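You operate a simulated robot arm through the tools that you are given. There is no shell and no other tool. Be economical: measure what you need, move in short steps, check, and stop when the job is done.

You run a simulated robot arm. Do the job below in one go: nothing can be reset, and whatever is moved stays where it is left.

## Task
Put the red tin from the shelf over the workbench on the brown cover. Then take the small bright ring from the top of the workbench and put it on the blue plate. Then take the tiny box from the top of the side table and put it on the shelf of the side table. Then take the blue tin on the top of the packing table and put it away on the shelf over the workbench. Then take the small inner ring and leave it on top of the cream holder. Then stack the blue medium box from the top of the gauge bench on top of the green medium box. Then open the right drawer of the gauge bench, fetch the green cloth and set it in the inside of the right drawer of the gauge bench, then shut the drawer. Then pull the tumbler cover open. Keep to this order. Set down upright: red tin, blue tin.

The check looks at the end state, three seconds after you hand in, the way a careful person would. Anything else that was tipped, shoved, dropped, spilled or broken makes it a failure. A push-on lid holds only when it is set on centred and level and pressed home; a screw cap is set on level and turned clockwise until tight. Flat cloth is picked up by pressing the open fingertips on it (5 to 10 N) and closing them slowly along it; thin cloth reads only 2 to 8 mm in the jaws.

## Robot
A 6-joint arm with a two-finger gripper on a trunk, on a base that drives. Base frame: it is fixed to the floor where the robot stands at the start and does not move with it; the origin is under the middle of the robot, x ahead of it, y to its left, z up; the surface under the hand at the start is at about z = 880. Lengths are in mm, angles in degrees, forces in N, time in s.
Its first joint turns from -166.0 to 166.0 degrees. Places, roughly: blue plate (7x7x2 cm) [700, -600, 900]; blue tin [-2000, -250, 1000]; brown cover [-1500, -3500, 1000]; cream holder (6x6x3 cm) [-2200, -900, 900]; green cloth (10x6x3 cm) [-3100, -5700, 900]; inside of the right drawer of the gauge bench [-3200, -5500, 700]; medium box [-2500, -5000, 1000]; red tin [1250, 0, 1500]; right drawer of the gauge bench [-3300, -5500, 800]; shelf of the side table [-200, -1500, 300]; shelf over the workbench (88x20 cm) [980, -280, 1440]; small bright ring (5x5x2 cm) [400, -1000, 900]; small inner ring (3x3x2 cm) [-2500, -1200, 900]; tiny box [0, -1250, 750]; tumbler cover [1000, 100, 900]. Payload 2.45 kg.
Tool frame: the origin (TCP) lies between the finger pads and is the grasp point; the fingertips stand 20 mm ahead of it; z points along the fingers, y is the line along which they close. The gripper opens to 140 mm. The gripper's body begins 168 mm behind the TCP.
Orientation is told as [roll, pitch, yaw] about the base's x, y, z axes, in that order, counted from this pose: with the fingers straight down and closing along the base's y, the tool's x points along the base's -x, its y along +y and its z along -z.

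## Interface
- The arm moves only by the tool jog_arm. Its argument "plan" is a list of rows, each a list of 7 numbers: the shift along the tool's x, y, z in mm, then the turn, a rotation vector about the tool's x, y, z in degrees, then the gripper command, from -1 (fully open) to 1 (shut), values between in proportion. In form: [[tx, ty, tz, ax, ay, az, grip], ...]. A call has 1 to 20 rows; each row shifts and turns the commanded pose from where the row before left it, along the tool's axes as they then stand. A row lasts 0.2 s, in which the tool goes at most 50 mm and 8.6 degrees; a call with a longer step from one row to the next is refused whole, and so is a gripper value outside its range. Where a pose cannot be reached the arm comes as near as it can. A force on the tool above 40 N (or 10 N above the force at the start of the call, whichever is more), or a blocked arm, ends the call early, and 0.2 s more pass. Each finger travels about 45 mm/s and halts on what it meets, pressing with about 26 N; the grip force reading is that of the motor and also rises with nothing between the fingers. The clock runs only during rows and for 0.2 s after the last one: add rows that do not move to give the fingers time. It gives the time, the measured TCP pose, the force on the tool (base axes), the opening and the grip force at its end, in the units of the frame above (readings bear some noise), with the torque about the TCP (base axes, N m) and any sound that the robot's microphone picked up.
- Cameras (640 x 400 px; columns grow to the right, rows downward): "scene" is now at [-129.2, 105.8, 1164.5]; the picture's right is [-0.76, -0.65, 0.00], its down [-0.07, 0.08, -0.99] and it looks along [0.65, -0.75, -0.11] (base axes); focal length 214 px, centre (320, 200). "wrist" rides on the gripper at [78, 11, -209] in the tool frame; the picture's right is [-0.14, 0.99, 0.00], its down [-0.92, -0.13, -0.37] and it looks along [-0.37, -0.05, 0.93] (tool axes); focal length 280 px, centre (320, 200). There is no depth. A picture from a camera that has moved, and an enlarged one, comes with that camera's place and axes in the base frame and with its lens.
- snapshot(camera): a new picture of that camera. The clock stands still meanwhile.
- steer(legs): drives the robot by 1 to 6 legs, each [ahead, left, turn to the left] in mm, mm and degrees, along the robot's own axes; the way and the turn of a leg run together, so that a leg with both is an arc; at most 1500 mm and 180 degrees a leg. The arm and the cameras ride along, it lands a little off, and it stops where it bumps. It gives what a move gives.
- head_to(pan, tilt): turns the head with the scene camera to pan (to the left, within 143 degrees either way) and tilt (down, from -29 to 69), counted from straight ahead of the robot. It gives what a move gives.
- inspect(camera, box): a new picture of the part [left, top, right, bottom] of that camera's present view, enlarged. The clock stands still meanwhile.
- job_done(): hands the job in; it is judged then, once.

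Go step by step. Nothing tells you exact positions but the pictures and the camera data: compare them with the known pose of the tool, close in by small moves and look again before you grip or let go. The budget is 493 turns and 238 pictures, counting those below and the enlarged ones. Unless the task says otherwise, let go and move clear before handing in, and close with one line.

The tools are called after "Emit:" as name(argument=value, ...) on one line, values as JSON. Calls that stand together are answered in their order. jog_arm: Moves the arm, as the interface text tells. Its arguments: {"type":"object","properties":{"plan":{"type":"array","items":{"type":"array","items":{"type":"number"}}}},"required":["plan"]} The other tools are called the same way: steer (legs) drives the base; head_to (pan, tilt) turns the head that bears the scene camera; snapshot (camera) takes a picture; inspect (camera, box) takes an enlarged picture of a part of a camera's view; job_done () hands the job in.

At the start:

```text
time: 0.0
tool_pos: [550.4, -290.7, 999.7]
tool_rot: [-0.1, -0.1, 0.0]
ft_force: [-0.7, 0.1, 0.5]
moment: [-0.03, -0.03, 0.01]
opening: 139.8
finger_force: 0.0
robot x, y, heading: [0.2, -2.1, -0.1]
head pan, tilt: [-49.1, 6.4]
```

scene: 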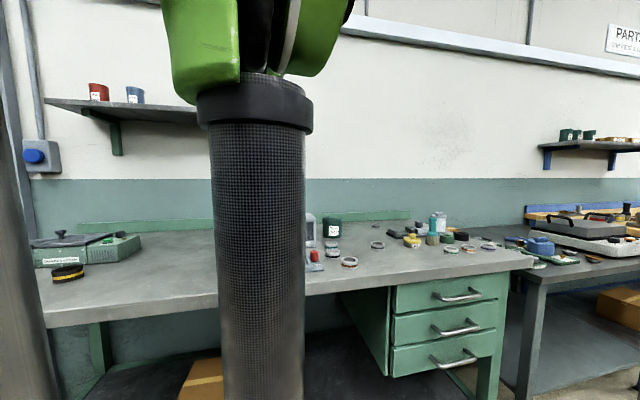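
wrist: 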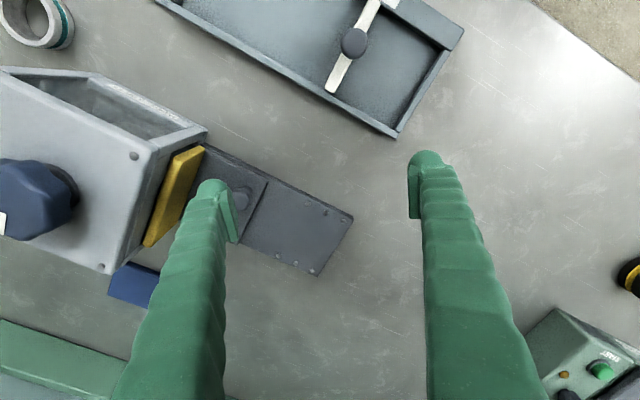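

I see the workbench ahead with a shelf holding a red and a blue tin. I'll look around first.

Emit:
head_to(pan=0, tilt=0)

Emit:
snapshot(camera="scene")

Emit:
head_to(pan=-100, tilt=15)

Emit:
snapshot(camera="scene")

```text
time: 1.2
tool_pos: [550.4, -289.9, 999.4]
tool_rot: [-0.1, 0.0, 0.0]
ft_force: [0.4, 0.6, -0.3]
moment: [0.0, 0.01, 0.0]
opening: 139.9
finger_force: 0.1
robot x, y, heading: [1.0, 0.1, 0.2]
head pan, tilt: [0.0, 0.0]
```

```text
235 pictures are left
camera scene: at [-99.6, 175.5, 1174.7], right [0.0, -1.0, 0.0], down [0.0, 0.0, -1.0], along [1.0, 0.0, 0.0], focal length 214 px, centre (320, 200)
```

scene: 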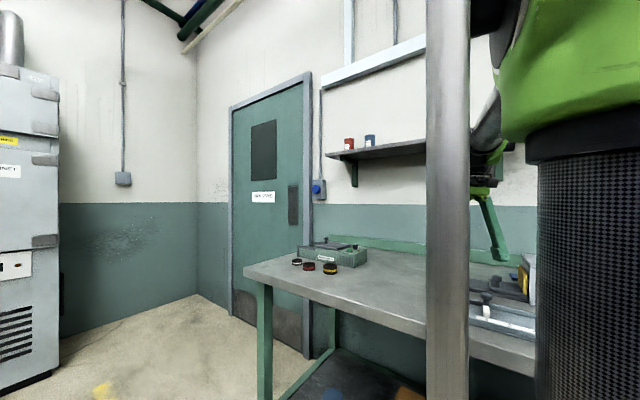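

```text
time: 2.9
tool_pos: [550.4, -289.0, 999.4]
tool_rot: [0.0, 0.0, 0.0]
ft_force: [0.3, 0.1, 0.1]
moment: [-0.03, 0.03, 0.01]
opening: 140.0
finger_force: 0.1
robot x, y, heading: [0.9, 3.8, 0.1]
head pan, tilt: [-100.0, 15.0]
```

```text
234 pictures are left
camera scene: at [-205.7, 83.6, 1150.6], right [-0.98, 0.17, 0.0], down [0.04, 0.25, -0.97], along [-0.17, -0.95, -0.26], focal length 214 px, centre (320, 200)
```

scene: 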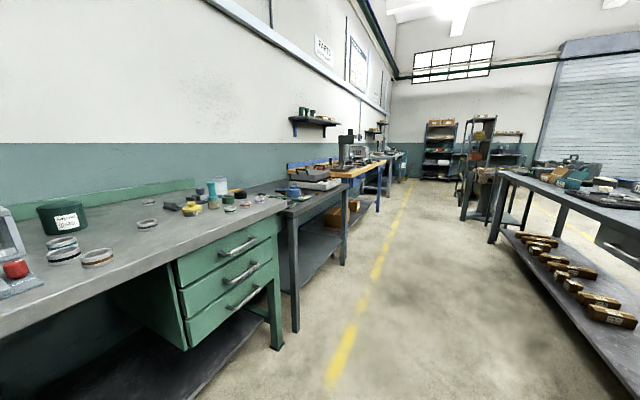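

Emit:
jog_arm(plan=[[0, 0, -50, 0, 0, 0, -1], [0, 0, -50, 0, 0, 8.5, -1], [0, 0, -50, 0, 0, 8.5, -1], [0, 0, -50, 0, 0, 8.5, -1], [0, 0, -50, 0, 0, 8.5, -1], [0, 0, -50, 0, 0, 8.5, -1], [0, 0, 0, 0, 0, 8.5, -1], [0, 0, 0, 0, 0, 8.5, -1], [0, 0, 0, 0, 0, 8.5, -1], [0, 0, 0, 0, 0, 8.5, -1], [0, 0, 0, 0, 0, 8.5, -1], [0, 0, 0, 0, 0, 8.5, -1], [0, 0, 0, 0, 0, 8.5, -1], [0, 0, 0, 0, 0, 8.5, -1], [0, 0, 0, 0, 0, 8.5, -1], [0, 0, 0, 0, 0, 8.5, -1], [0, 0, 0, 0, 0, 8.5, -1], [0, 0, 0, 0, 0, 8.5, -1]])

Emit:
snapshot(camera="wrist")

Emit:
head_to(pan=-143, tilt=10)

Emit:
snapshot(camera="scene")

```text
time: 6.7
tool_pos: [550.8, -288.5, 1299.7]
tool_rot: [0.0, 0.0, -144.6]
ft_force: [-1.2, 0.2, -0.2]
moment: [0.0, 0.0, -0.02]
opening: 139.9
finger_force: 0.0
robot x, y, heading: [-2.5, -4.9, 0.0]
head pan, tilt: [-100.0, 15.0]
```

```text
233 pictures are left
camera wrist: at [621.1, -253.3, 1508.3], right [0.46, -0.89, 0.0], down [-0.83, -0.43, 0.37], along [-0.33, -0.17, -0.93], focal length 280 px, centre (320, 200)
```

wrist: 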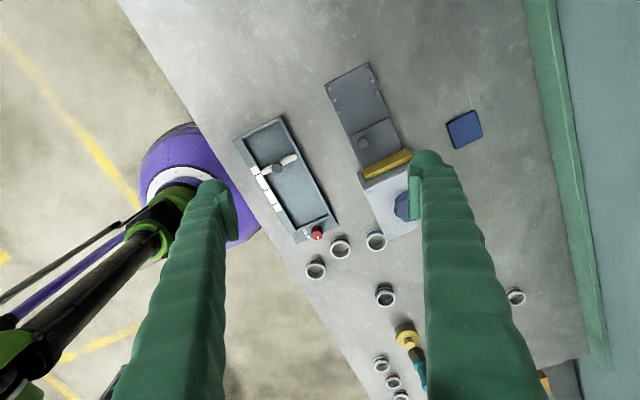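

```text
time: 7.8
tool_pos: [550.5, -289.4, 1299.9]
tool_rot: [0.0, 0.0, -144.4]
ft_force: [-0.5, 0.3, 0.8]
moment: [-0.02, -0.02, 0.01]
opening: 140.1
finger_force: 0.0
robot x, y, heading: [-2.7, 0.8, 0.1]
head pan, tilt: [-143.0, 10.0]
```

```text
232 pictures are left
camera scene: at [-263.8, 119.5, 1158.7], right [-0.6, 0.8, 0.0], down [0.14, 0.1, -0.98], along [-0.79, -0.59, -0.17], focal length 214 px, centre (320, 200)
```

scene: 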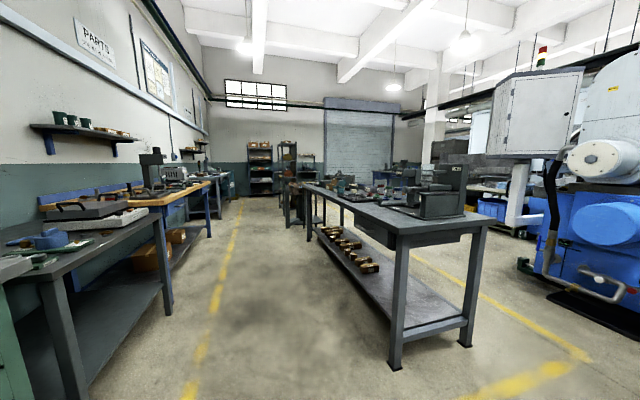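

Emit:
steer(legs=[[0, 0, -38], [0, 500, 0]])

Emit:
head_to(pan=0, tilt=0)

Emit:
snapshot(camera="scene")

```text
time: 12.6
tool_pos: [562.5, -176.3, 1299.2]
tool_rot: [0.0, 0.1, 177.2]
ft_force: [0.3, -0.5, 0.2]
moment: [0.02, 0.03, -0.04]
opening: 139.9
finger_force: 0.1
robot x, y, heading: [308.9, 390.8, -38.3]
head pan, tilt: [-143.0, 10.0]
```

```text
time: 14.8
tool_pos: [563.2, -175.8, 1300.6]
tool_rot: [0.0, 0.1, 177.2]
ft_force: [-0.6, -0.2, -0.4]
moment: [0.02, 0.0, 0.01]
opening: 139.8
finger_force: 0.1
robot x, y, heading: [308.3, 396.5, -38.6]
head pan, tilt: [0.0, 0.0]
```

```text
231 pictures are left
camera scene: at [340.5, 591.4, 1174.7], right [-0.62, -0.78, 0.0], down [0.0, 0.0, -1.0], along [0.78, -0.62, 0.0], focal length 214 px, centre (320, 200)
```

scene: 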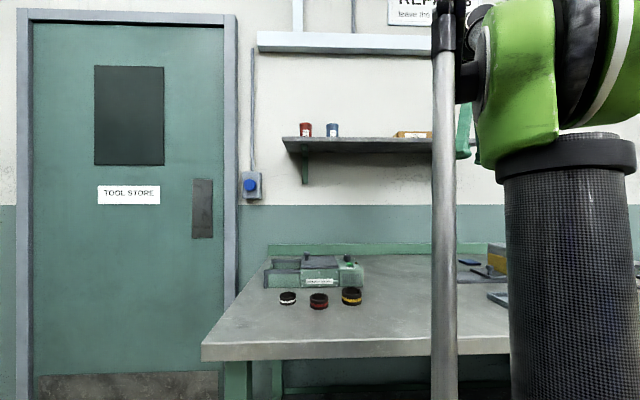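

Emit:
steer(legs=[[0, 235, -0.7]])

Emit:
jog_arm(plan=[[0, 0, -20, 0, 0, 8.5, -1], [0, 0, -40, 0, 0, 8.5, -1], [0, 0, -40, 0, 0, 8.5, -1], [0, 0, -40, 0, 0, 8.5, -1], [0, 0, -40, 0, 0, 2, -1], [0, -50, -20, 0, 0, 0, -1], [0, -50, 0, 0, 0, 0, -1], [0, -50, 0, 0, 0, 0, -1], [0, -50, 0, 0, 0, 0, -1], [0, -50, 0, 0, 0, 0, -1], [0, -40, 0, 0, 0, 0, -1]])

```text
time: 16.6
tool_pos: [702.4, 3.6, 1299.8]
tool_rot: [0.1, 0.0, 176.5]
ft_force: [-0.2, -0.1, -1.0]
moment: [-0.04, 0.0, 0.04]
opening: 140.1
finger_force: 0.0
robot x, y, heading: [458.1, 576.8, -39.2]
head pan, tilt: [0.0, 0.0]
```

```text
refused: row 6 steps farther than a row can; nothing moved
```

Emit:
jog_arm(plan=[[0, 0, -20, 0, 0, 8.5, -1], [0, 0, -40, 0, 0, 8.5, -1], [0, 0, -40, 0, 0, 8.5, -1], [0, 0, -40, 0, 0, 8.5, -1], [0, 0, -40, 0, 0, 2, -1], [0, -40, -20, 0, 0, 0, -1], [0, -50, 0, 0, 0, 0, -1], [0, -50, 0, 0, 0, 0, -1], [0, -50, 0, 0, 0, 0, -1], [0, -50, 0, 0, 0, 0, -1], [0, -45, 0, 0, 0, 0, -1]])

```text
time: 19.0
tool_pos: [826.3, 209.4, 1413.2]
tool_rot: [-0.9, 0.2, 141.9]
ft_force: [0.6, -0.2, -0.3]
moment: [0.04, 0.01, 0.02]
opening: 140.2
finger_force: 0.0
out of reach, approached as far as the arm can: row 3, 4, 5, 6, 10, 11
robot x, y, heading: [460.8, 575.2, -39.0]
head pan, tilt: [0.0, 0.0]
```

Emit:
jog_arm(plan=[[0, 0, 0, 0, 8.5, 0, -1], [0, 0, 0, 0, 8.5, 0, -1], [0, 0, 0, 0, 8.5, 0, -1], [0, 0, 0, 0, 8.5, 0, -1], [0, 0, 0, 0, 8.5, 0, -1], [0, 0, 0, 0, 8.5, 0, -1], [0, 0, 0, 0, 8.5, 0, -1], [0, 0, 0, 0, 8.5, 0, -1], [0, 0, 0, 0, 8.5, 0, -1], [0, 0, 0, 0, 8.5, 0, -1], [0, 0, 0, 0, 5, 0, -1]])

Emit:
snapshot(camera="wrist")

Emit:
snapshot(camera="scene")

```text
time: 20.9
tool_pos: [886.1, 138.6, 1464.1]
tool_rot: [-0.1, 69.1, 141.6]
ft_force: [0.3, -0.1, -0.4]
moment: [-0.02, 0.02, 0.01]
opening: 140.0
finger_force: 0.2
out of reach, approached as far as the arm can: row 1
robot x, y, heading: [459.4, 574.4, -38.9]
head pan, tilt: [0.0, 0.0]
stopped in row 9: the arm was blocked; the commanded pose is now the measured one
```

```text
230 pictures are left
camera wrist: at [748.4, 233.5, 1610.8], right [-0.65, -0.75, -0.13], down [-0.45, 0.52, -0.73], along [0.61, -0.42, -0.67], focal length 280 px, centre (320, 200)
```

wrist: 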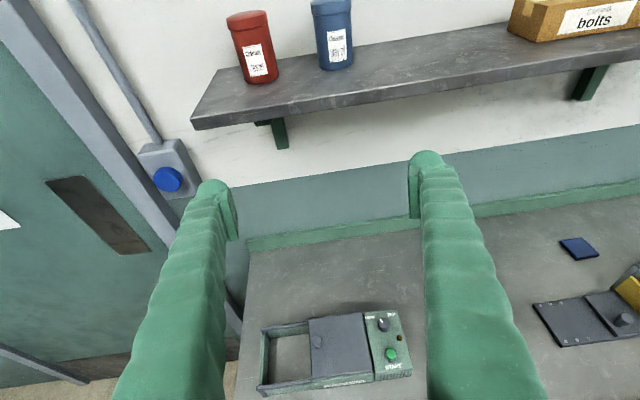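

```text
229 pictures are left
camera scene: at [493.1, 777.4, 1171.8], right [-0.59, -0.81, 0.0], down [-0.03, 0.02, -1.0], along [0.81, -0.59, -0.03], focal length 214 px, centre (320, 200)
```

scene: 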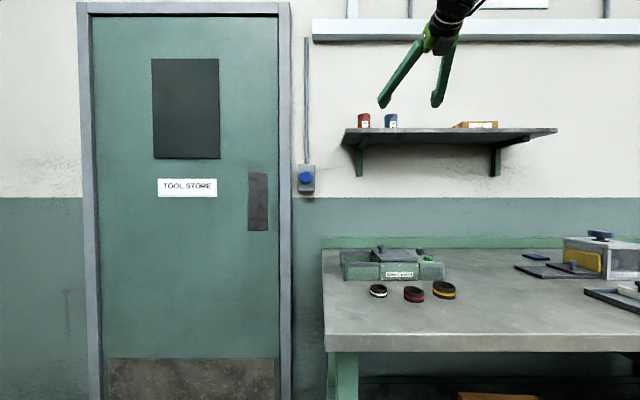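

Emit:
jog_arm(plan=[[19.2, -19.2, 19.4, 0, 0, 0, -0.43], [19.2, -19.2, 19.4, 0, 0, 0, -0.43], [19.2, -19.2, 19.4, 0, 0, 0, -0.43], [19.2, -19.2, 19.4, 0, 0, 0, -0.43], [0, 0, 0, 0, 0, 0, -0.43]])

Emit:
snapshot(camera="wrist")

```text
time: 22.1
tool_pos: [1001.3, 128.5, 1506.9]
tool_rot: [-0.3, 69.2, 141.9]
ft_force: [-0.4, -0.4, 0.0]
moment: [-0.02, 0.02, -0.03]
opening: 100.2
finger_force: 0.2
out of reach, approached as far as the arm can: row 4
robot x, y, heading: [455.6, 575.8, -39.2]
head pan, tilt: [0.0, 0.0]
```

```text
228 pictures are left
camera wrist: at [863.7, 222.5, 1654.1], right [-0.65, -0.75, -0.13], down [-0.45, 0.51, -0.73], along [0.61, -0.41, -0.67], focal length 280 px, centre (320, 200)
```

wrist: 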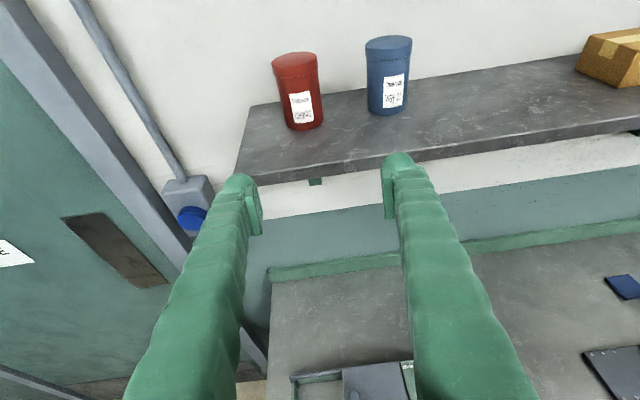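

Emit:
jog_arm(plan=[[12, -6, 31, 0, 0, 0, -0.43], [12, -6, 31, 0, 0, 0, -0.43], [12, -6, 31, 0, 0, 0, -0.43], [0, 0, 0, 0, 0, 0, -0.43]])

```text
time: 23.1
tool_pos: [1075.6, 64.3, 1506.7]
tool_rot: [-0.3, 69.1, 142.0]
ft_force: [-1.3, -0.3, 0.3]
moment: [0.0, 0.04, 0.02]
opening: 99.9
finger_force: 0.1
out of reach, approached as far as the arm can: row 1, 2, 3
robot x, y, heading: [458.2, 574.4, -39.2]
head pan, tilt: [0.0, 0.0]
```

Emit:
steer(legs=[[0, 22, 0]])

Emit:
snapshot(camera="wrist")

```text
time: 23.9
tool_pos: [1089.6, 81.5, 1506.3]
tool_rot: [-0.3, 69.0, 142.1]
ft_force: [-1.3, -0.7, 0.3]
moment: [-0.03, -0.02, -0.03]
opening: 100.1
finger_force: 0.1
robot x, y, heading: [473.1, 591.0, -38.9]
head pan, tilt: [0.0, 0.0]
```

```text
227 pictures are left
camera wrist: at [952.5, 175.4, 1654.1], right [-0.65, -0.75, -0.13], down [-0.45, 0.51, -0.73], along [0.61, -0.41, -0.67], focal length 280 px, centre (320, 200)
```

wrist: 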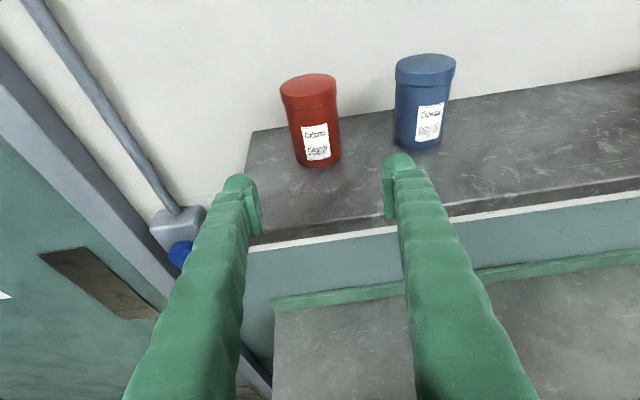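

Emit:
jog_arm(plan=[[9, 0, 23.4, 0, 0, 0, -0.43], [9, 0, 23.4, 0, 0, 0, -0.43], [9, 0, 23.4, 0, 0, 0, -0.43], [6, 0, 16, 0, 0, 0, -0.43], [0, 0, 0, 0, 0, 0, -0.43]])

Emit:
snapshot(camera="wrist")

```text
time: 25.1
tool_pos: [1163.1, 25.5, 1507.6]
tool_rot: [-0.2, 69.0, 142.1]
ft_force: [-0.3, 0.7, -0.2]
moment: [-0.02, 0.02, 0.0]
opening: 100.3
finger_force: 0.0
robot x, y, heading: [470.9, 588.1, -38.8]
head pan, tilt: [0.0, 0.0]
```

```text
226 pictures are left
camera wrist: at [1024.7, 117.2, 1654.3], right [-0.64, -0.75, -0.13], down [-0.45, 0.51, -0.73], along [0.62, -0.41, -0.67], focal length 280 px, centre (320, 200)
```

wrist: 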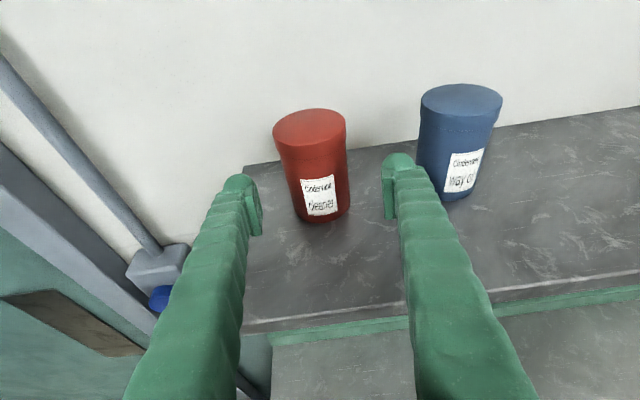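

Emit:
jog_arm(plan=[[6, 0, 16, 0, 0, 0, -0.43], [0, 0, 0, 0, 0, 0, 0.0], [0, 0, 0, 0, 0, 0, 0.3], [0, 0, 0, 0, 0, 0, 0.5], [0, 0, 0, 0, 0, 0, 0.5], [0, 0, 0, 0, 0, 0, 0.5], [0, 0, 0, 0, 0, 0, 0.5]])

Emit:
snapshot(camera="wrist")

```text
time: 26.7
tool_pos: [1177.4, 13.5, 1508.0]
tool_rot: [-0.3, 69.2, 142.1]
ft_force: [0.0, -0.3, -0.5]
moment: [0.0, 0.01, 0.03]
opening: 34.8
finger_force: 0.0
robot x, y, heading: [468.5, 596.1, -39.2]
head pan, tilt: [0.0, 0.0]
```

```text
225 pictures are left
camera wrist: at [1038.4, 106.5, 1654.2], right [-0.64, -0.76, -0.13], down [-0.45, 0.51, -0.73], along [0.62, -0.41, -0.67], focal length 280 px, centre (320, 200)
```

wrist: 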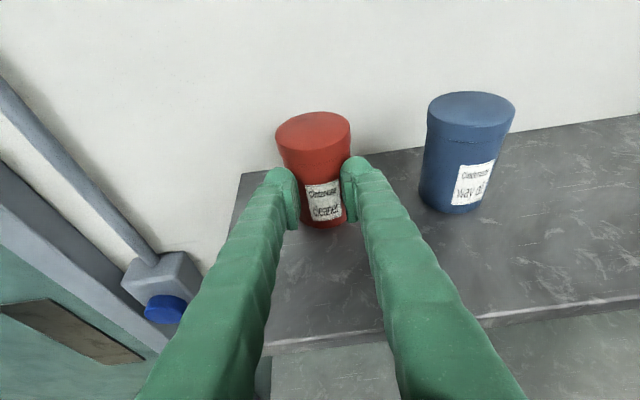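

Emit:
jog_arm(plan=[[0, 0, 0, 0, 0, 0, 0], [0, 0, 0, 0, 0, 0, -0.3], [0, 0, 0, 0, 0, 0, -0.3], [0, 0, 0, 0, 0, 0, -0.3], [0, 2, 20, 0, 0, 0, -0.3], [0, 2, 20, 0, 0, 0, -0.3], [0, 0, 0, 0, 0, 0, -0.3]])

Emit:
snapshot(camera="wrist")

```text
time: 28.3
tool_pos: [1202.5, -12.7, 1493.3]
tool_rot: [-0.3, 69.1, 142.0]
ft_force: [-0.8, 0.0, 0.0]
moment: [-0.01, 0.01, 0.01]
opening: 90.9
finger_force: 0.0
robot x, y, heading: [467.8, 589.0, -39.0]
head pan, tilt: [0.0, 0.0]
```

```text
224 pictures are left
camera wrist: at [1065.6, 81.1, 1640.1], right [-0.64, -0.75, -0.13], down [-0.45, 0.51, -0.73], along [0.62, -0.41, -0.67], focal length 280 px, centre (320, 200)
```

wrist: 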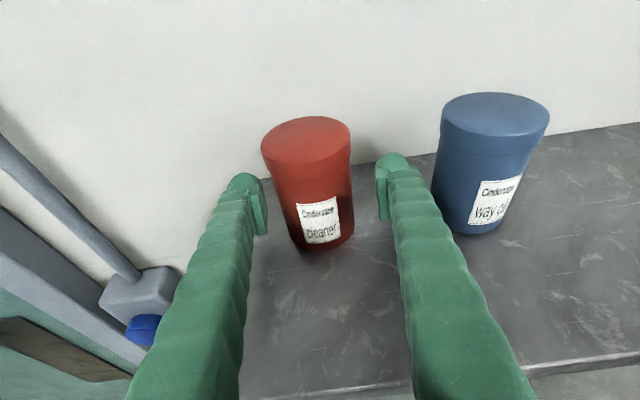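

Emit:
jog_arm(plan=[[0, -3, 4, 0, 0, 0, -0.1], [0, 0, 0, 0, 0, 0, 0.1], [0, 0, 0, 0, 0, 0, 0.3], [0, 0, 0, 0, 0, 0, 0.6], [0, 0, 0, 0, 0, 0, 0.6], [0, 0, 0, 0, 0, 0, 0.6], [0, 0, 0, 0, 0, 0, 0.6]])

Emit:
snapshot(camera="wrist")

```text
time: 29.9
tool_pos: [1208.3, -11.7, 1492.1]
tool_rot: [-0.3, 69.1, 142.3]
ft_force: [-0.6, 0.2, 0.7]
moment: [-0.11, 0.06, 0.05]
opening: 58.3
finger_force: 26.2
robot x, y, heading: [472.9, 590.2, -39.1]
head pan, tilt: [0.0, 0.0]
```

```text
223 pictures are left
camera wrist: at [1070.0, 80.7, 1638.7], right [-0.64, -0.76, -0.13], down [-0.46, 0.51, -0.73], along [0.62, -0.41, -0.67], focal length 280 px, centre (320, 200)
```

wrist: 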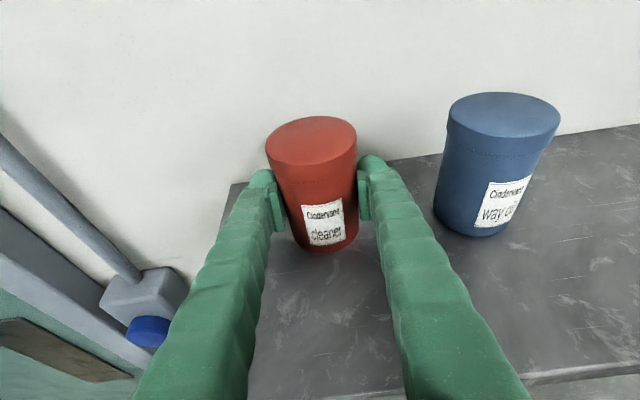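

Emit:
jog_arm(plan=[[14, 0, -5.5, 0, 0, 0, 1], [14, 0, -5.5, 0, 0, 0, 1], [0, 0, 0, 0, 0, 0, 1]])

Emit:
snapshot(camera="wrist")

```text
time: 30.7
tool_pos: [1207.7, -12.1, 1521.8]
tool_rot: [-0.4, 69.2, 142.2]
ft_force: [-0.5, 0.2, -2.1]
moment: [0.01, 0.01, 0.01]
opening: 58.6
finger_force: 26.1
robot x, y, heading: [473.0, 591.6, -39.0]
head pan, tilt: [0.0, 0.0]
```

```text
222 pictures are left
camera wrist: at [1070.1, 81.0, 1668.5], right [-0.64, -0.76, -0.13], down [-0.46, 0.51, -0.73], along [0.62, -0.41, -0.67], focal length 280 px, centre (320, 200)
```

wrist: 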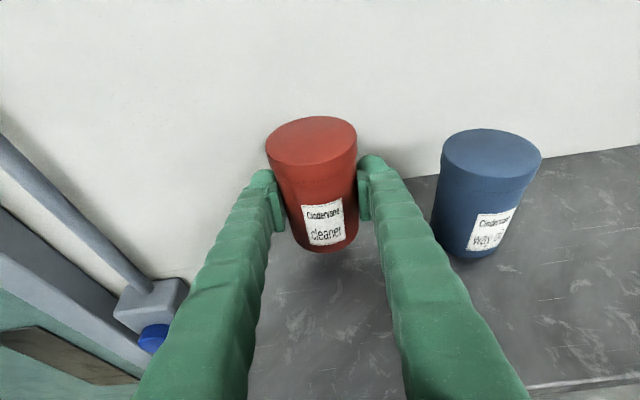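

Emit:
steer(legs=[[-350, 0, 0], [0, -1500, 0], [0, -1400, 0]])

Emit:
head_to(pan=-45, tilt=10)

Emit:
snapshot(camera="scene")

```text
time: 46.5
tool_pos: [-864.3, -2047.3, 1521.4]
tool_rot: [-0.5, 69.1, 143.4]
ft_force: [-0.1, -0.3, -2.6]
moment: [0.0, -0.01, 0.02]
opening: 58.6
finger_force: 26.1
robot x, y, heading: [-1612.4, -1456.8, -37.9]
head pan, tilt: [0.0, 0.0]
```

```text
time: 47.7
tool_pos: [-865.6, -2047.9, 1520.1]
tool_rot: [-0.3, 69.2, 143.3]
ft_force: [-0.1, -0.7, -2.9]
moment: [-0.02, 0.01, -0.01]
opening: 58.4
finger_force: 25.5
robot x, y, heading: [-1615.3, -1457.3, -38.2]
head pan, tilt: [-45.0, 10.0]
```

```text
221 pictures are left
camera scene: at [-1644.0, -1294.9, 1158.7], right [-0.99, -0.12, 0.0], down [-0.02, 0.17, -0.98], along [0.12, -0.98, -0.17], focal length 214 px, centre (320, 200)
```

scene: 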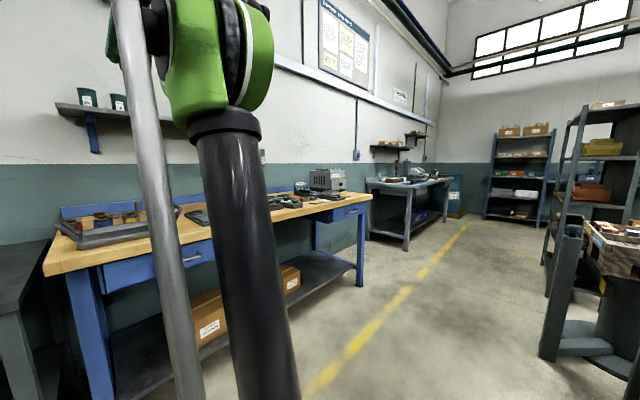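

Emit:
inspect(camera="scene", box=[240, 140, 470, 280])

```text
2.78 times, centred on (355, 210) of scene
camera zoom: at [-1644.0, -1294.9, 1158.7], right [-0.99, -0.12, 0.0], down [-0.02, 0.17, -0.98], along [0.12, -0.98, -0.17], focal length 597 px, centre (223, 172)
```

zoom: 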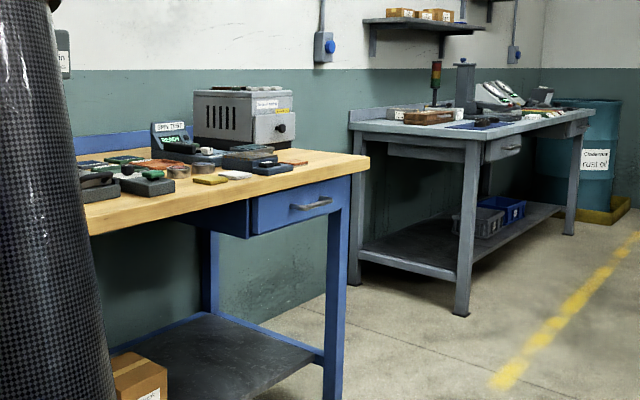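

Emit:
steer(legs=[[0, -1300, -0.8]])

Emit:
head_to(pan=0, tilt=10)

Emit:
snapshot(camera="scene")

Emit:
snapshot(camera="wrist")

```text
time: 54.2
tool_pos: [-1678.0, -3077.6, 1521.8]
tool_rot: [-0.4, 69.1, 142.7]
ft_force: [-0.4, -0.4, -2.1]
moment: [0.06, 0.01, 0.01]
opening: 58.4
finger_force: 26.0
robot x, y, heading: [-2419.8, -2478.8, -38.5]
head pan, tilt: [-45.0, 10.0]
```

```text
time: 55.3
tool_pos: [-1679.2, -3076.5, 1521.3]
tool_rot: [-0.3, 69.1, 142.6]
ft_force: [-0.5, -0.4, -2.8]
moment: [-0.02, 0.02, 0.0]
opening: 58.6
finger_force: 25.9
robot x, y, heading: [-2417.9, -2475.2, -38.5]
head pan, tilt: [0.0, 10.0]
```

```text
219 pictures are left
camera scene: at [-2386.3, -2281.1, 1158.7], right [-0.62, -0.78, 0.0], down [-0.14, 0.11, -0.98], along [0.77, -0.62, -0.17], focal length 214 px, centre (320, 200)
```

scene: 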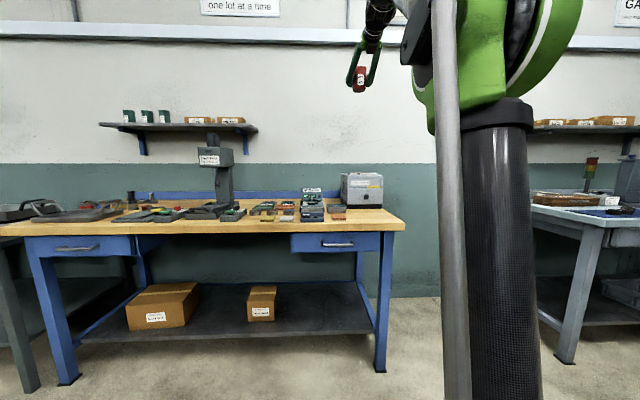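

```text
218 pictures are left
camera wrist: at [-1817.3, -2985.4, 1668.4], right [-0.64, -0.76, -0.13], down [-0.46, 0.51, -0.73], along [0.62, -0.4, -0.67], focal length 280 px, centre (320, 200)
```

wrist: 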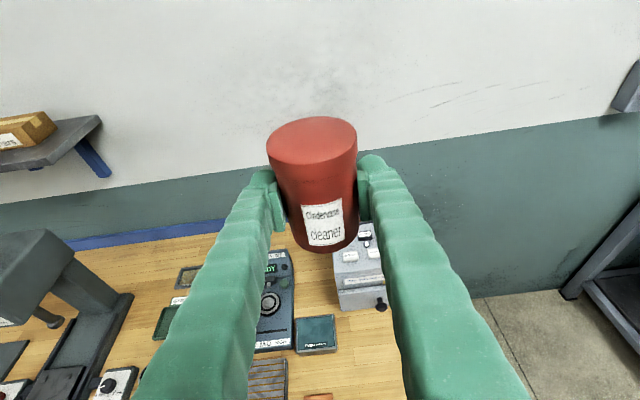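

Emit:
inspect(camera="scene", box=[230, 150, 410, 250])

Emit:
inspect(camera="scene", box=[30, 160, 250, 260])

```text
3.56 times, centred on (320, 200) of scene
camera zoom: at [-2386.3, -2281.1, 1158.7], right [-0.62, -0.78, 0.0], down [-0.14, 0.11, -0.98], along [0.77, -0.62, -0.17], focal length 763 px, centre (320, 200)
```

zoom: 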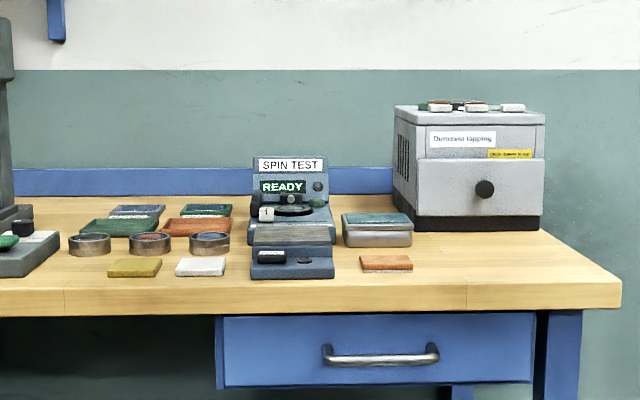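

```text
2.91 times, centred on (140, 210) of scene
camera zoom: at [-2386.3, -2281.1, 1158.7], right [-0.62, -0.78, 0.0], down [-0.14, 0.11, -0.98], along [0.77, -0.62, -0.17], focal length 624 px, centre (844, 171)
```

zoom: 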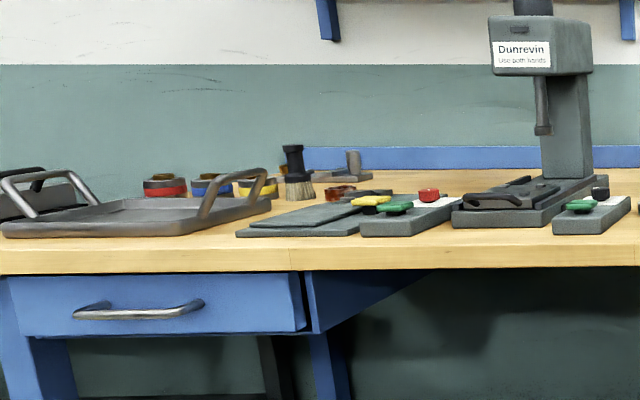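

Emit:
steer(legs=[[220, -150, -0.5]])

Emit:
snapshot(camera="wrist")

Emit:
head_to(pan=0, tilt=15)

Emit:
snapshot(camera="scene")

```text
time: 57.2
tool_pos: [-1607.3, -3338.8, 1520.7]
tool_rot: [-0.2, 69.1, 142.1]
ft_force: [-0.4, 0.0, -2.0]
moment: [0.02, 0.02, 0.05]
opening: 58.7
finger_force: 25.7
robot x, y, heading: [-2343.9, -2734.8, -39.2]
head pan, tilt: [0.0, 10.0]
```

```text
215 pictures are left
camera wrist: at [-1746.9, -3245.6, 1668.4], right [-0.64, -0.75, -0.13], down [-0.45, 0.51, -0.73], along [0.62, -0.41, -0.67], focal length 280 px, centre (320, 200)
```

wrist: 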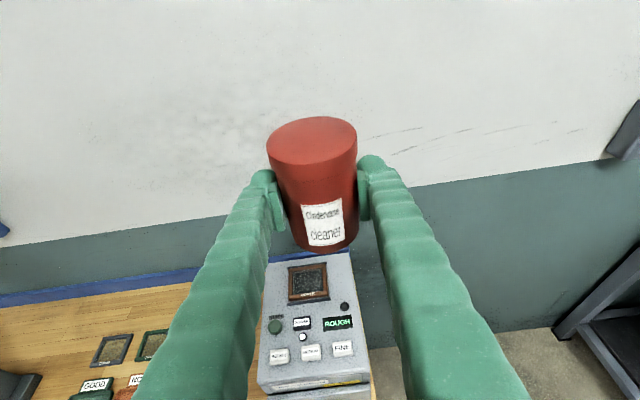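

```text
time: 57.9
tool_pos: [-1607.1, -3339.1, 1521.2]
tool_rot: [-0.3, 69.1, 142.1]
ft_force: [0.5, -0.1, -2.6]
moment: [-0.02, 0.01, -0.03]
opening: 58.5
finger_force: 26.0
robot x, y, heading: [-2347.2, -2730.8, -39.3]
head pan, tilt: [0.0, 15.0]
```

```text
214 pictures are left
camera scene: at [-2308.6, -2536.1, 1150.6], right [-0.63, -0.78, 0.0], down [-0.2, 0.16, -0.97], along [0.75, -0.61, -0.26], focal length 214 px, centre (320, 200)
```

scene: 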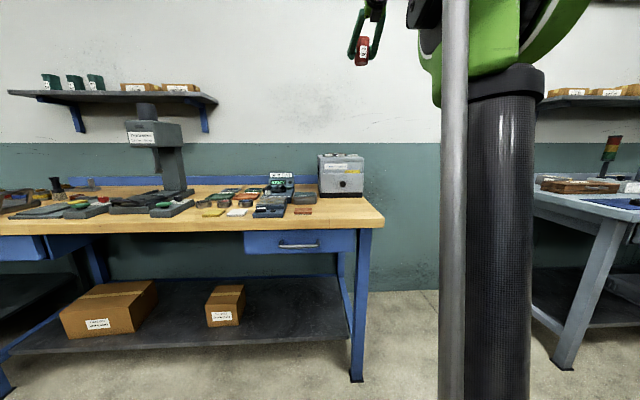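

Emit:
inspect(camera="wrist", box=[240, 240, 400, 400])

Emit:
inspect(camera="scene", box=[180, 140, 400, 240])

```text
2.50 times, centred on (320, 320) of wrist
camera zoom: at [-1746.8, -3245.6, 1668.4], right [-0.64, -0.75, -0.13], down [-0.45, 0.51, -0.73], along [0.62, -0.41, -0.67], focal length 701 px, centre (320, -100)
```

zoom: 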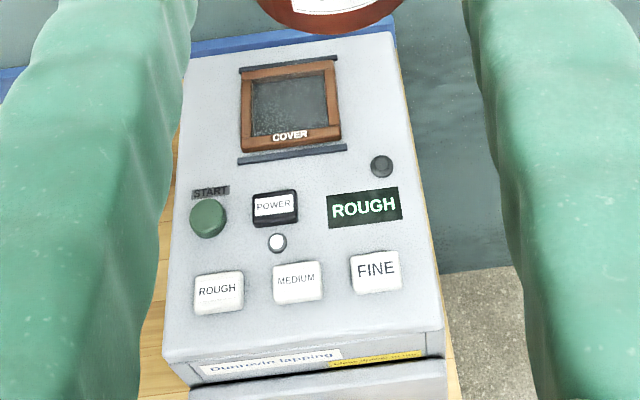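

```text
2.91 times, centred on (290, 190) of scene
camera zoom: at [-2308.6, -2536.1, 1150.6], right [-0.63, -0.78, 0.0], down [-0.2, 0.16, -0.97], along [0.75, -0.61, -0.26], focal length 624 px, centre (407, 229)
```

zoom: 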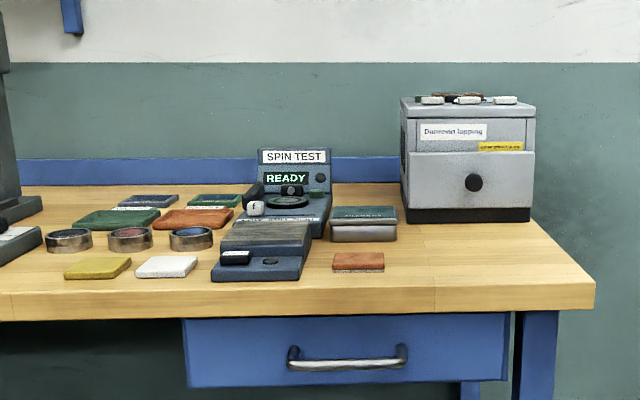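

Emit:
steer(legs=[[100, 82, 0]])

Emit:
jog_arm(plan=[[-42, 0, 16, 0, 0, 0, 1], [-42, 0, 16, 0, 0, 0, 1], [-42, 0, 16, 0, 0, 0, 1], [-42, 0, 16, 0, 0, 0, 1], [-42, 0, 16, 0, 0, 0, 1], [0, 0, 0, 0, 0, 0, 1]])

Emit:
snapshot(camera="wrist")

Emit:
head_to(pan=0, tilt=5)

Emit:
snapshot(camera="scene")

```text
time: 59.1
tool_pos: [-1479.5, -3338.6, 1521.0]
tool_rot: [-0.3, 69.1, 142.2]
ft_force: [0.5, -0.8, -1.9]
moment: [-0.02, 0.02, -0.01]
opening: 58.6
finger_force: 25.9
robot x, y, heading: [-2213.6, -2733.6, -39.3]
head pan, tilt: [0.0, 15.0]
```

```text
time: 60.5
tool_pos: [-1479.0, -3336.4, 1294.8]
tool_rot: [-0.2, 69.1, 142.1]
ft_force: [0.1, 0.0, -2.6]
moment: [-0.02, 0.02, 0.0]
opening: 58.4
finger_force: 25.7
robot x, y, heading: [-2216.1, -2732.7, -39.3]
head pan, tilt: [0.0, 15.0]
```

```text
211 pictures are left
camera wrist: at [-1617.9, -3244.0, 1442.4], right [-0.64, -0.75, -0.13], down [-0.45, 0.51, -0.73], along [0.62, -0.41, -0.67], focal length 280 px, centre (320, 200)
```

wrist: 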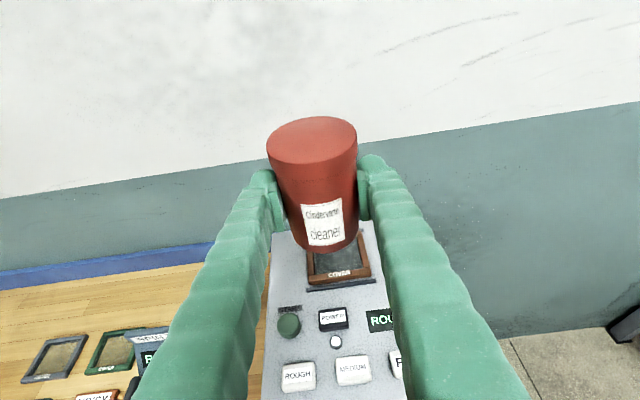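

```text
time: 61.3
tool_pos: [-1480.0, -3338.1, 1295.4]
tool_rot: [-0.3, 69.1, 142.1]
ft_force: [0.2, 0.0, -2.1]
moment: [0.0, 0.01, -0.01]
opening: 58.7
finger_force: 26.1
robot x, y, heading: [-2215.4, -2732.4, -39.3]
head pan, tilt: [0.0, 5.0]
```

```text
210 pictures are left
camera scene: at [-2179.8, -2534.8, 1166.7], right [-0.63, -0.77, 0.0], down [-0.07, 0.06, -1.0], along [0.77, -0.63, -0.09], focal length 214 px, centre (320, 200)
```

scene: 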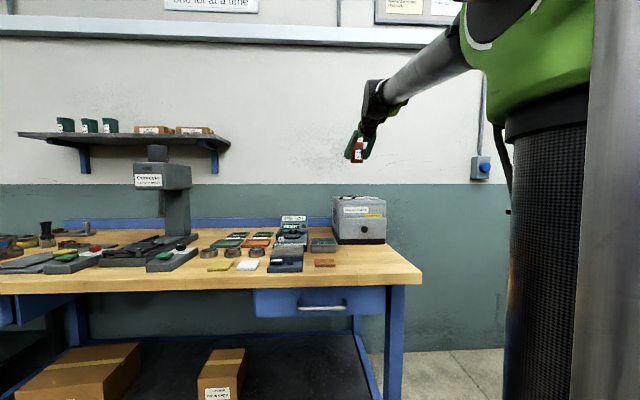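

Emit:
jog_arm(plan=[[-23, 0, 35, 0, 0, 0, 1], [-23, 0, 35, 0, 0, 0, 1], [-23, 0, 35, 0, 0, 0, 1], [-22, 0, 35, 0, 0, 0, 1], [0, 0, 0, 0, 0, 0, 1]])

Emit:
snapshot(camera="wrist")

Emit:
inspect(camera="scene", box=[300, 120, 440, 260])

```text
time: 62.5
tool_pos: [-1401.1, -3398.2, 1161.2]
tool_rot: [-0.4, 69.1, 142.4]
ft_force: [-0.2, 0.9, -1.8]
moment: [0.0, 0.03, 0.01]
opening: 58.3
finger_force: 26.2
robot x, y, heading: [-2214.3, -2733.2, -38.9]
head pan, tilt: [0.0, 5.0]
```

```text
209 pictures are left
camera wrist: at [-1539.1, -3305.6, 1308.2], right [-0.64, -0.76, -0.13], down [-0.46, 0.51, -0.73], along [0.62, -0.41, -0.67], focal length 280 px, centre (320, 200)
```

wrist: 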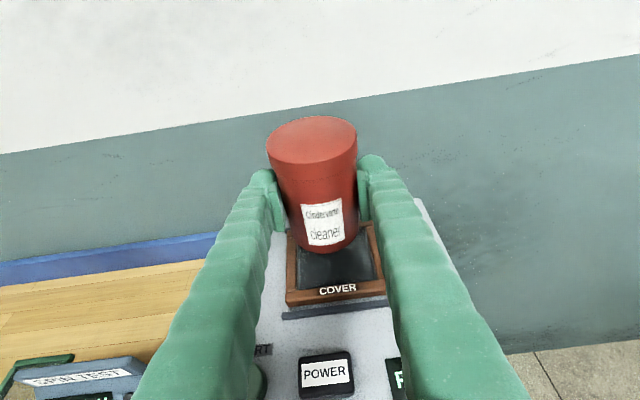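

```text
2.86 times, centred on (370, 190) of scene
camera zoom: at [-2179.9, -2534.8, 1166.8], right [-0.63, -0.77, 0.0], down [-0.07, 0.06, -1.0], along [0.77, -0.63, -0.09], focal length 613 px, centre (177, 229)
```

zoom: 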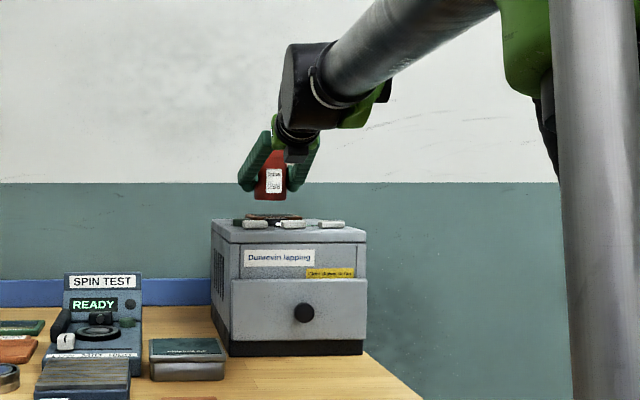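

Emit:
jog_arm(plan=[[-11, 0, 4, 0, 0, 0, 1], [-9, 0, 3.6, 0, 0, 0, 1], [-3, 0, 1.1, 0, 0, 0, 1], [-3, 0, 1.1, 0, 0, 0, 1], [0, 0, 0, 0, 0, 0, 1]])

Emit:
inspect(camera="scene", box=[330, 140, 410, 220])

```text
time: 63.7
tool_pos: [-1401.7, -3398.1, 1133.7]
tool_rot: [-0.4, 69.1, 142.3]
ft_force: [1.2, -0.8, 1.1]
moment: [-0.09, -0.08, 0.02]
opening: 58.6
finger_force: 25.9
robot x, y, heading: [-2216.5, -2735.1, -39.2]
head pan, tilt: [0.0, 5.0]
```

```text
5.00 times, centred on (370, 180) of scene
camera zoom: at [-2179.9, -2534.7, 1166.7], right [-0.63, -0.77, 0.0], down [-0.07, 0.06, -1.0], along [0.77, -0.63, -0.09], focal length 1072 px, centre (70, 300)
```

zoom: 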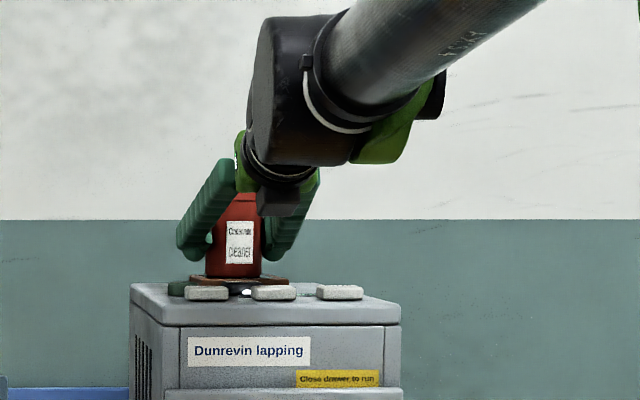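

Emit:
jog_arm(plan=[[-1, 0, 0.4, 0, 0, 0, 1], [0, 0, 0, 0, 0, 0, 1]])

```text
time: 64.3
tool_pos: [-1401.3, -3396.6, 1134.1]
tool_rot: [-0.4, 69.3, 142.2]
ft_force: [4.6, -3.3, 16.0]
moment: [-0.59, -0.28, 0.1]
opening: 58.4
finger_force: 26.4
robot x, y, heading: [-2216.5, -2733.0, -39.1]
head pan, tilt: [0.0, 5.0]
```

Emit:
jog_arm(plan=[[1, 0, -0.4, 0, 0, 0, 1], [0, 0, 0, 0, 0, 0, 0.15], [0, 0, 0, 0, 0, 0, 0.1], [0, 0, 0, 0, 0, 0, -0.3], [0, 0, 0, 0, 0, 0, -0.3], [0, 0, 0, 0, 0, 0, -0.3]])

Emit:
snapshot(camera="wrist")

```text
time: 65.7
tool_pos: [-1401.3, -3397.8, 1133.3]
tool_rot: [-0.4, 69.0, 142.3]
ft_force: [0.1, 0.3, -0.4]
moment: [-0.04, 0.0, 0.02]
opening: 91.0
finger_force: 0.1
robot x, y, heading: [-2214.6, -2731.0, -39.3]
head pan, tilt: [0.0, 5.0]
```

```text
206 pictures are left
camera wrist: at [-1539.9, -3305.6, 1281.0], right [-0.64, -0.76, -0.13], down [-0.46, 0.51, -0.73], along [0.62, -0.41, -0.67], focal length 280 px, centre (320, 200)
```

wrist: 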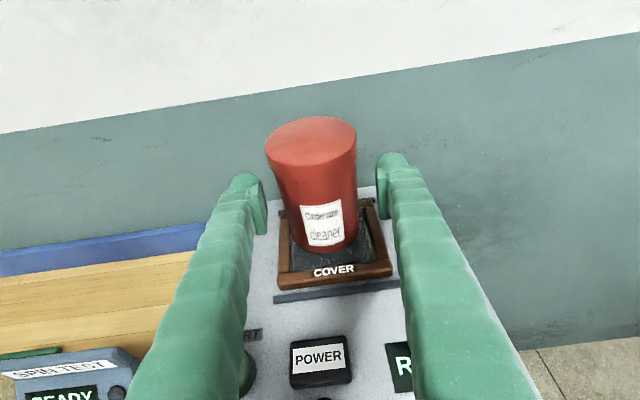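

Emit:
jog_arm(plan=[[0, 0, -30, 0, 0, 0, -0.3], [0, 0, -45, 0, 0, 0, -0.3], [0, 0, -45, 0, 0, 0, -0.3], [0, 0, -45, 0, 0, 0, -0.3], [40, 0, -20, 0, 0, 0, -0.3], [40, 0, -20, 0, 0, 0, -0.3], [40, 0, -20, 0, 0, 0, -0.3]])

Emit:
inspect(camera="scene", box=[300, 120, 440, 260])

```text
time: 67.3
tool_pos: [-1533.4, -3294.9, 1326.1]
tool_rot: [-0.3, 69.2, 142.0]
ft_force: [-0.7, -0.3, -0.4]
moment: [0.03, -0.03, 0.01]
opening: 90.8
finger_force: 0.1
robot x, y, heading: [-2216.0, -2733.1, -39.3]
head pan, tilt: [0.0, 5.0]
```

```text
2.86 times, centred on (370, 190) of scene
camera zoom: at [-2179.9, -2534.7, 1166.7], right [-0.63, -0.77, 0.0], down [-0.07, 0.06, -1.0], along [0.77, -0.63, -0.09], focal length 613 px, centre (177, 229)
```

zoom: 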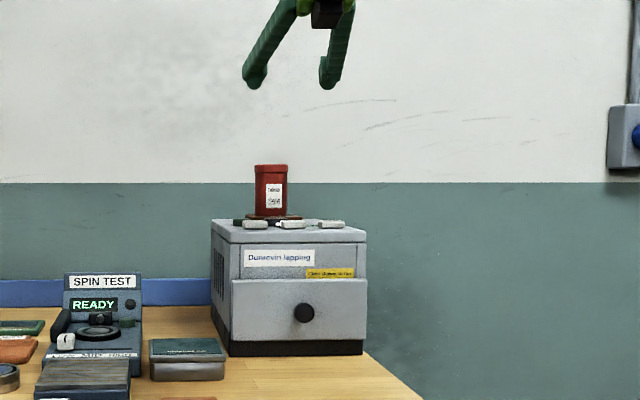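

Emit:
steer(legs=[[-250, 0, 0]])

Emit:
jog_arm(plan=[[-15, 0, -40, 0, -8.5, 0, -1], [-20, 0, -40, 0, -8.5, 0, -1], [-25, 0, -30, 0, -8.5, 0, -1], [-30, 0, -20, 0, -8.5, 0, -1], [-40, 0, -10, 0, -8.5, 0, -1], [-40, 0, 0, 0, -8.5, 0, -1], [-40, 0, 0, 0, -8.5, 0, -1], [-40, 0, 0, 0, -8.5, 0, -1], [0, 0, 0, 0, -1.1, 0, -1]])

Emit:
steer(legs=[[0, 1500, 0], [0, 1500, 0]])

```text
time: 69.1
tool_pos: [-1727.7, -3137.4, 1324.8]
tool_rot: [-0.3, 69.2, 142.1]
ft_force: [-0.4, -0.6, 1.0]
moment: [-0.03, 0.02, -0.01]
opening: 91.2
finger_force: 0.1
robot x, y, heading: [-2410.5, -2575.6, -39.3]
head pan, tilt: [0.0, 5.0]
```

```text
time: 71.1
tool_pos: [-1998.9, -2972.4, 1268.7]
tool_rot: [-0.4, 0.0, 142.9]
ft_force: [-0.2, 0.2, -0.7]
moment: [0.01, -0.01, 0.01]
opening: 140.1
finger_force: 0.0
out of reach, approached as far as the arm can: row 2, 3, 4, 5, 6, 7, 9
robot x, y, heading: [-2411.2, -2576.1, -39.2]
head pan, tilt: [0.0, 5.0]
```

```text
time: 85.6
tool_pos: [-78.3, -651.8, 1268.7]
tool_rot: [-0.4, -0.1, 142.0]
ft_force: [-0.4, -0.5, -0.5]
moment: [-0.04, -0.01, 0.01]
opening: 140.0
finger_force: 0.0
robot x, y, heading: [-483.6, -245.2, -40.2]
head pan, tilt: [0.0, 5.0]
```

Emit:
steer(legs=[[230, 100, 1]])

Emit:
snapshot(camera="wrist")

Emit:
head_to(pan=-15, tilt=30)

Emit:
snapshot(camera="scene")

```text
time: 87.5
tool_pos: [170.3, -713.7, 1268.5]
tool_rot: [-0.4, 0.0, 143.3]
ft_force: [0.7, -0.4, 0.4]
moment: [0.03, 0.0, -0.01]
opening: 140.1
finger_force: 0.0
robot x, y, heading: [-241.1, -319.8, -39.1]
head pan, tilt: [0.0, 5.0]
```

```text
204 pictures are left
camera wrist: at [226.5, -769.8, 1477.1], right [-0.7, -0.71, -0.01], down [-0.66, 0.65, 0.37], along [-0.26, 0.26, -0.93], focal length 280 px, centre (320, 200)
```

wrist: 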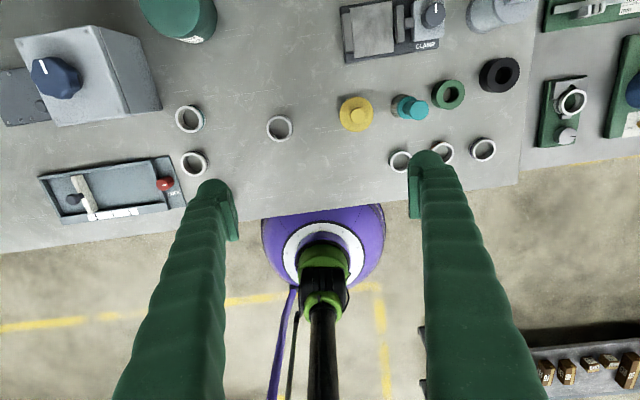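

```text
time: 88.4
tool_pos: [170.3, -713.4, 1268.5]
tool_rot: [-0.3, 0.0, 143.3]
ft_force: [0.2, 0.1, -0.7]
moment: [0.03, -0.01, 0.0]
opening: 140.1
finger_force: 0.0
robot x, y, heading: [-242.2, -315.3, -39.1]
head pan, tilt: [-15.0, 30.0]
```

```text
203 pictures are left
camera scene: at [-225.3, -134.3, 1126.4], right [-0.81, -0.59, 0.0], down [-0.29, 0.4, -0.87], along [0.51, -0.7, -0.5], focal length 214 px, centre (320, 200)
```

scene: 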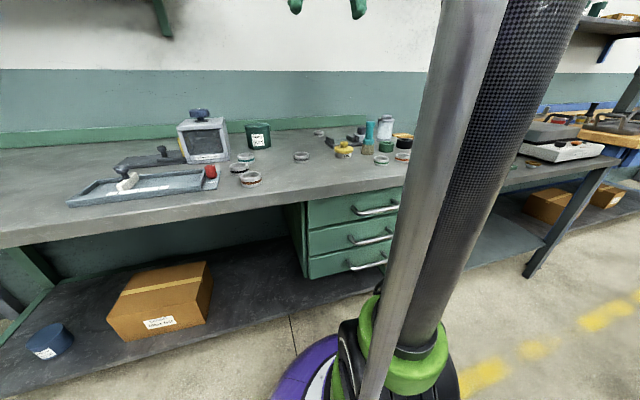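

Emit:
inspect(camera="scene", box=[220, 100, 420, 200])

Emit:
jog_arm(plan=[[50, 0, 0, 0, 0, 0, -1], [50, 0, 0, 0, 0, 0, -1], [50, 0, 0, 0, 0, 0, -1], [40, 0, 0, 0, 0, 0, -1], [0, 0, 0, 0, 0, 0, -1]])

Emit:
snapshot(camera="wrist")

```text
3.20 times, centred on (320, 150) of scene
camera zoom: at [-225.3, -134.3, 1126.4], right [-0.81, -0.59, 0.0], down [-0.29, 0.4, -0.87], along [0.51, -0.7, -0.5], focal length 686 px, centre (320, 360)
```

zoom: 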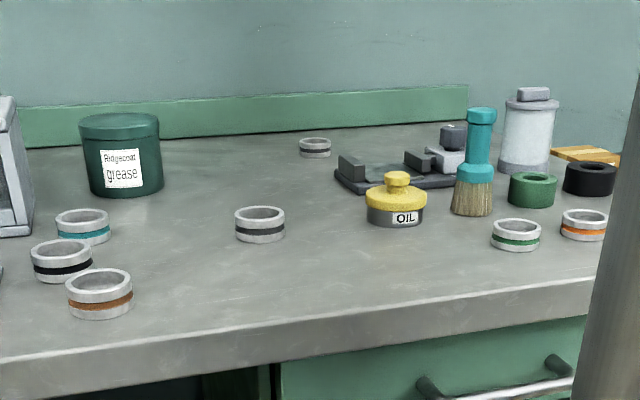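

```text
time: 89.6
tool_pos: [311.6, -837.8, 1269.0]
tool_rot: [-0.7, 0.1, 143.8]
ft_force: [0.3, -0.2, -0.1]
moment: [-0.02, -0.02, -0.02]
opening: 139.9
finger_force: 0.0
out of reach, approached as far as the arm can: row 2, 3, 4
robot x, y, heading: [-242.1, -320.6, -39.1]
head pan, tilt: [-15.0, 30.0]
```

```text
201 pictures are left
camera wrist: at [367.7, -895.4, 1477.4], right [-0.7, -0.72, -0.01], down [-0.67, 0.64, 0.37], along [-0.26, 0.26, -0.93], focal length 280 px, centre (320, 200)
```

wrist: 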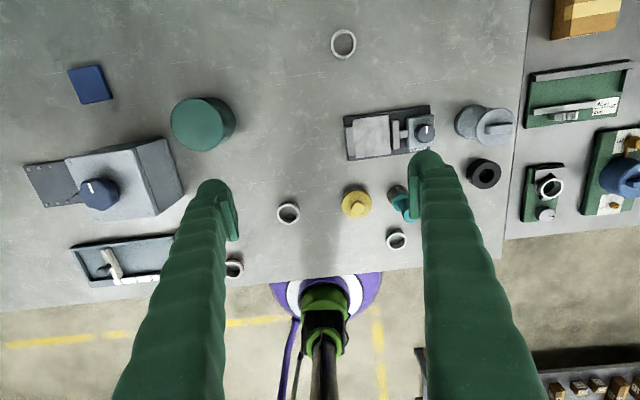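

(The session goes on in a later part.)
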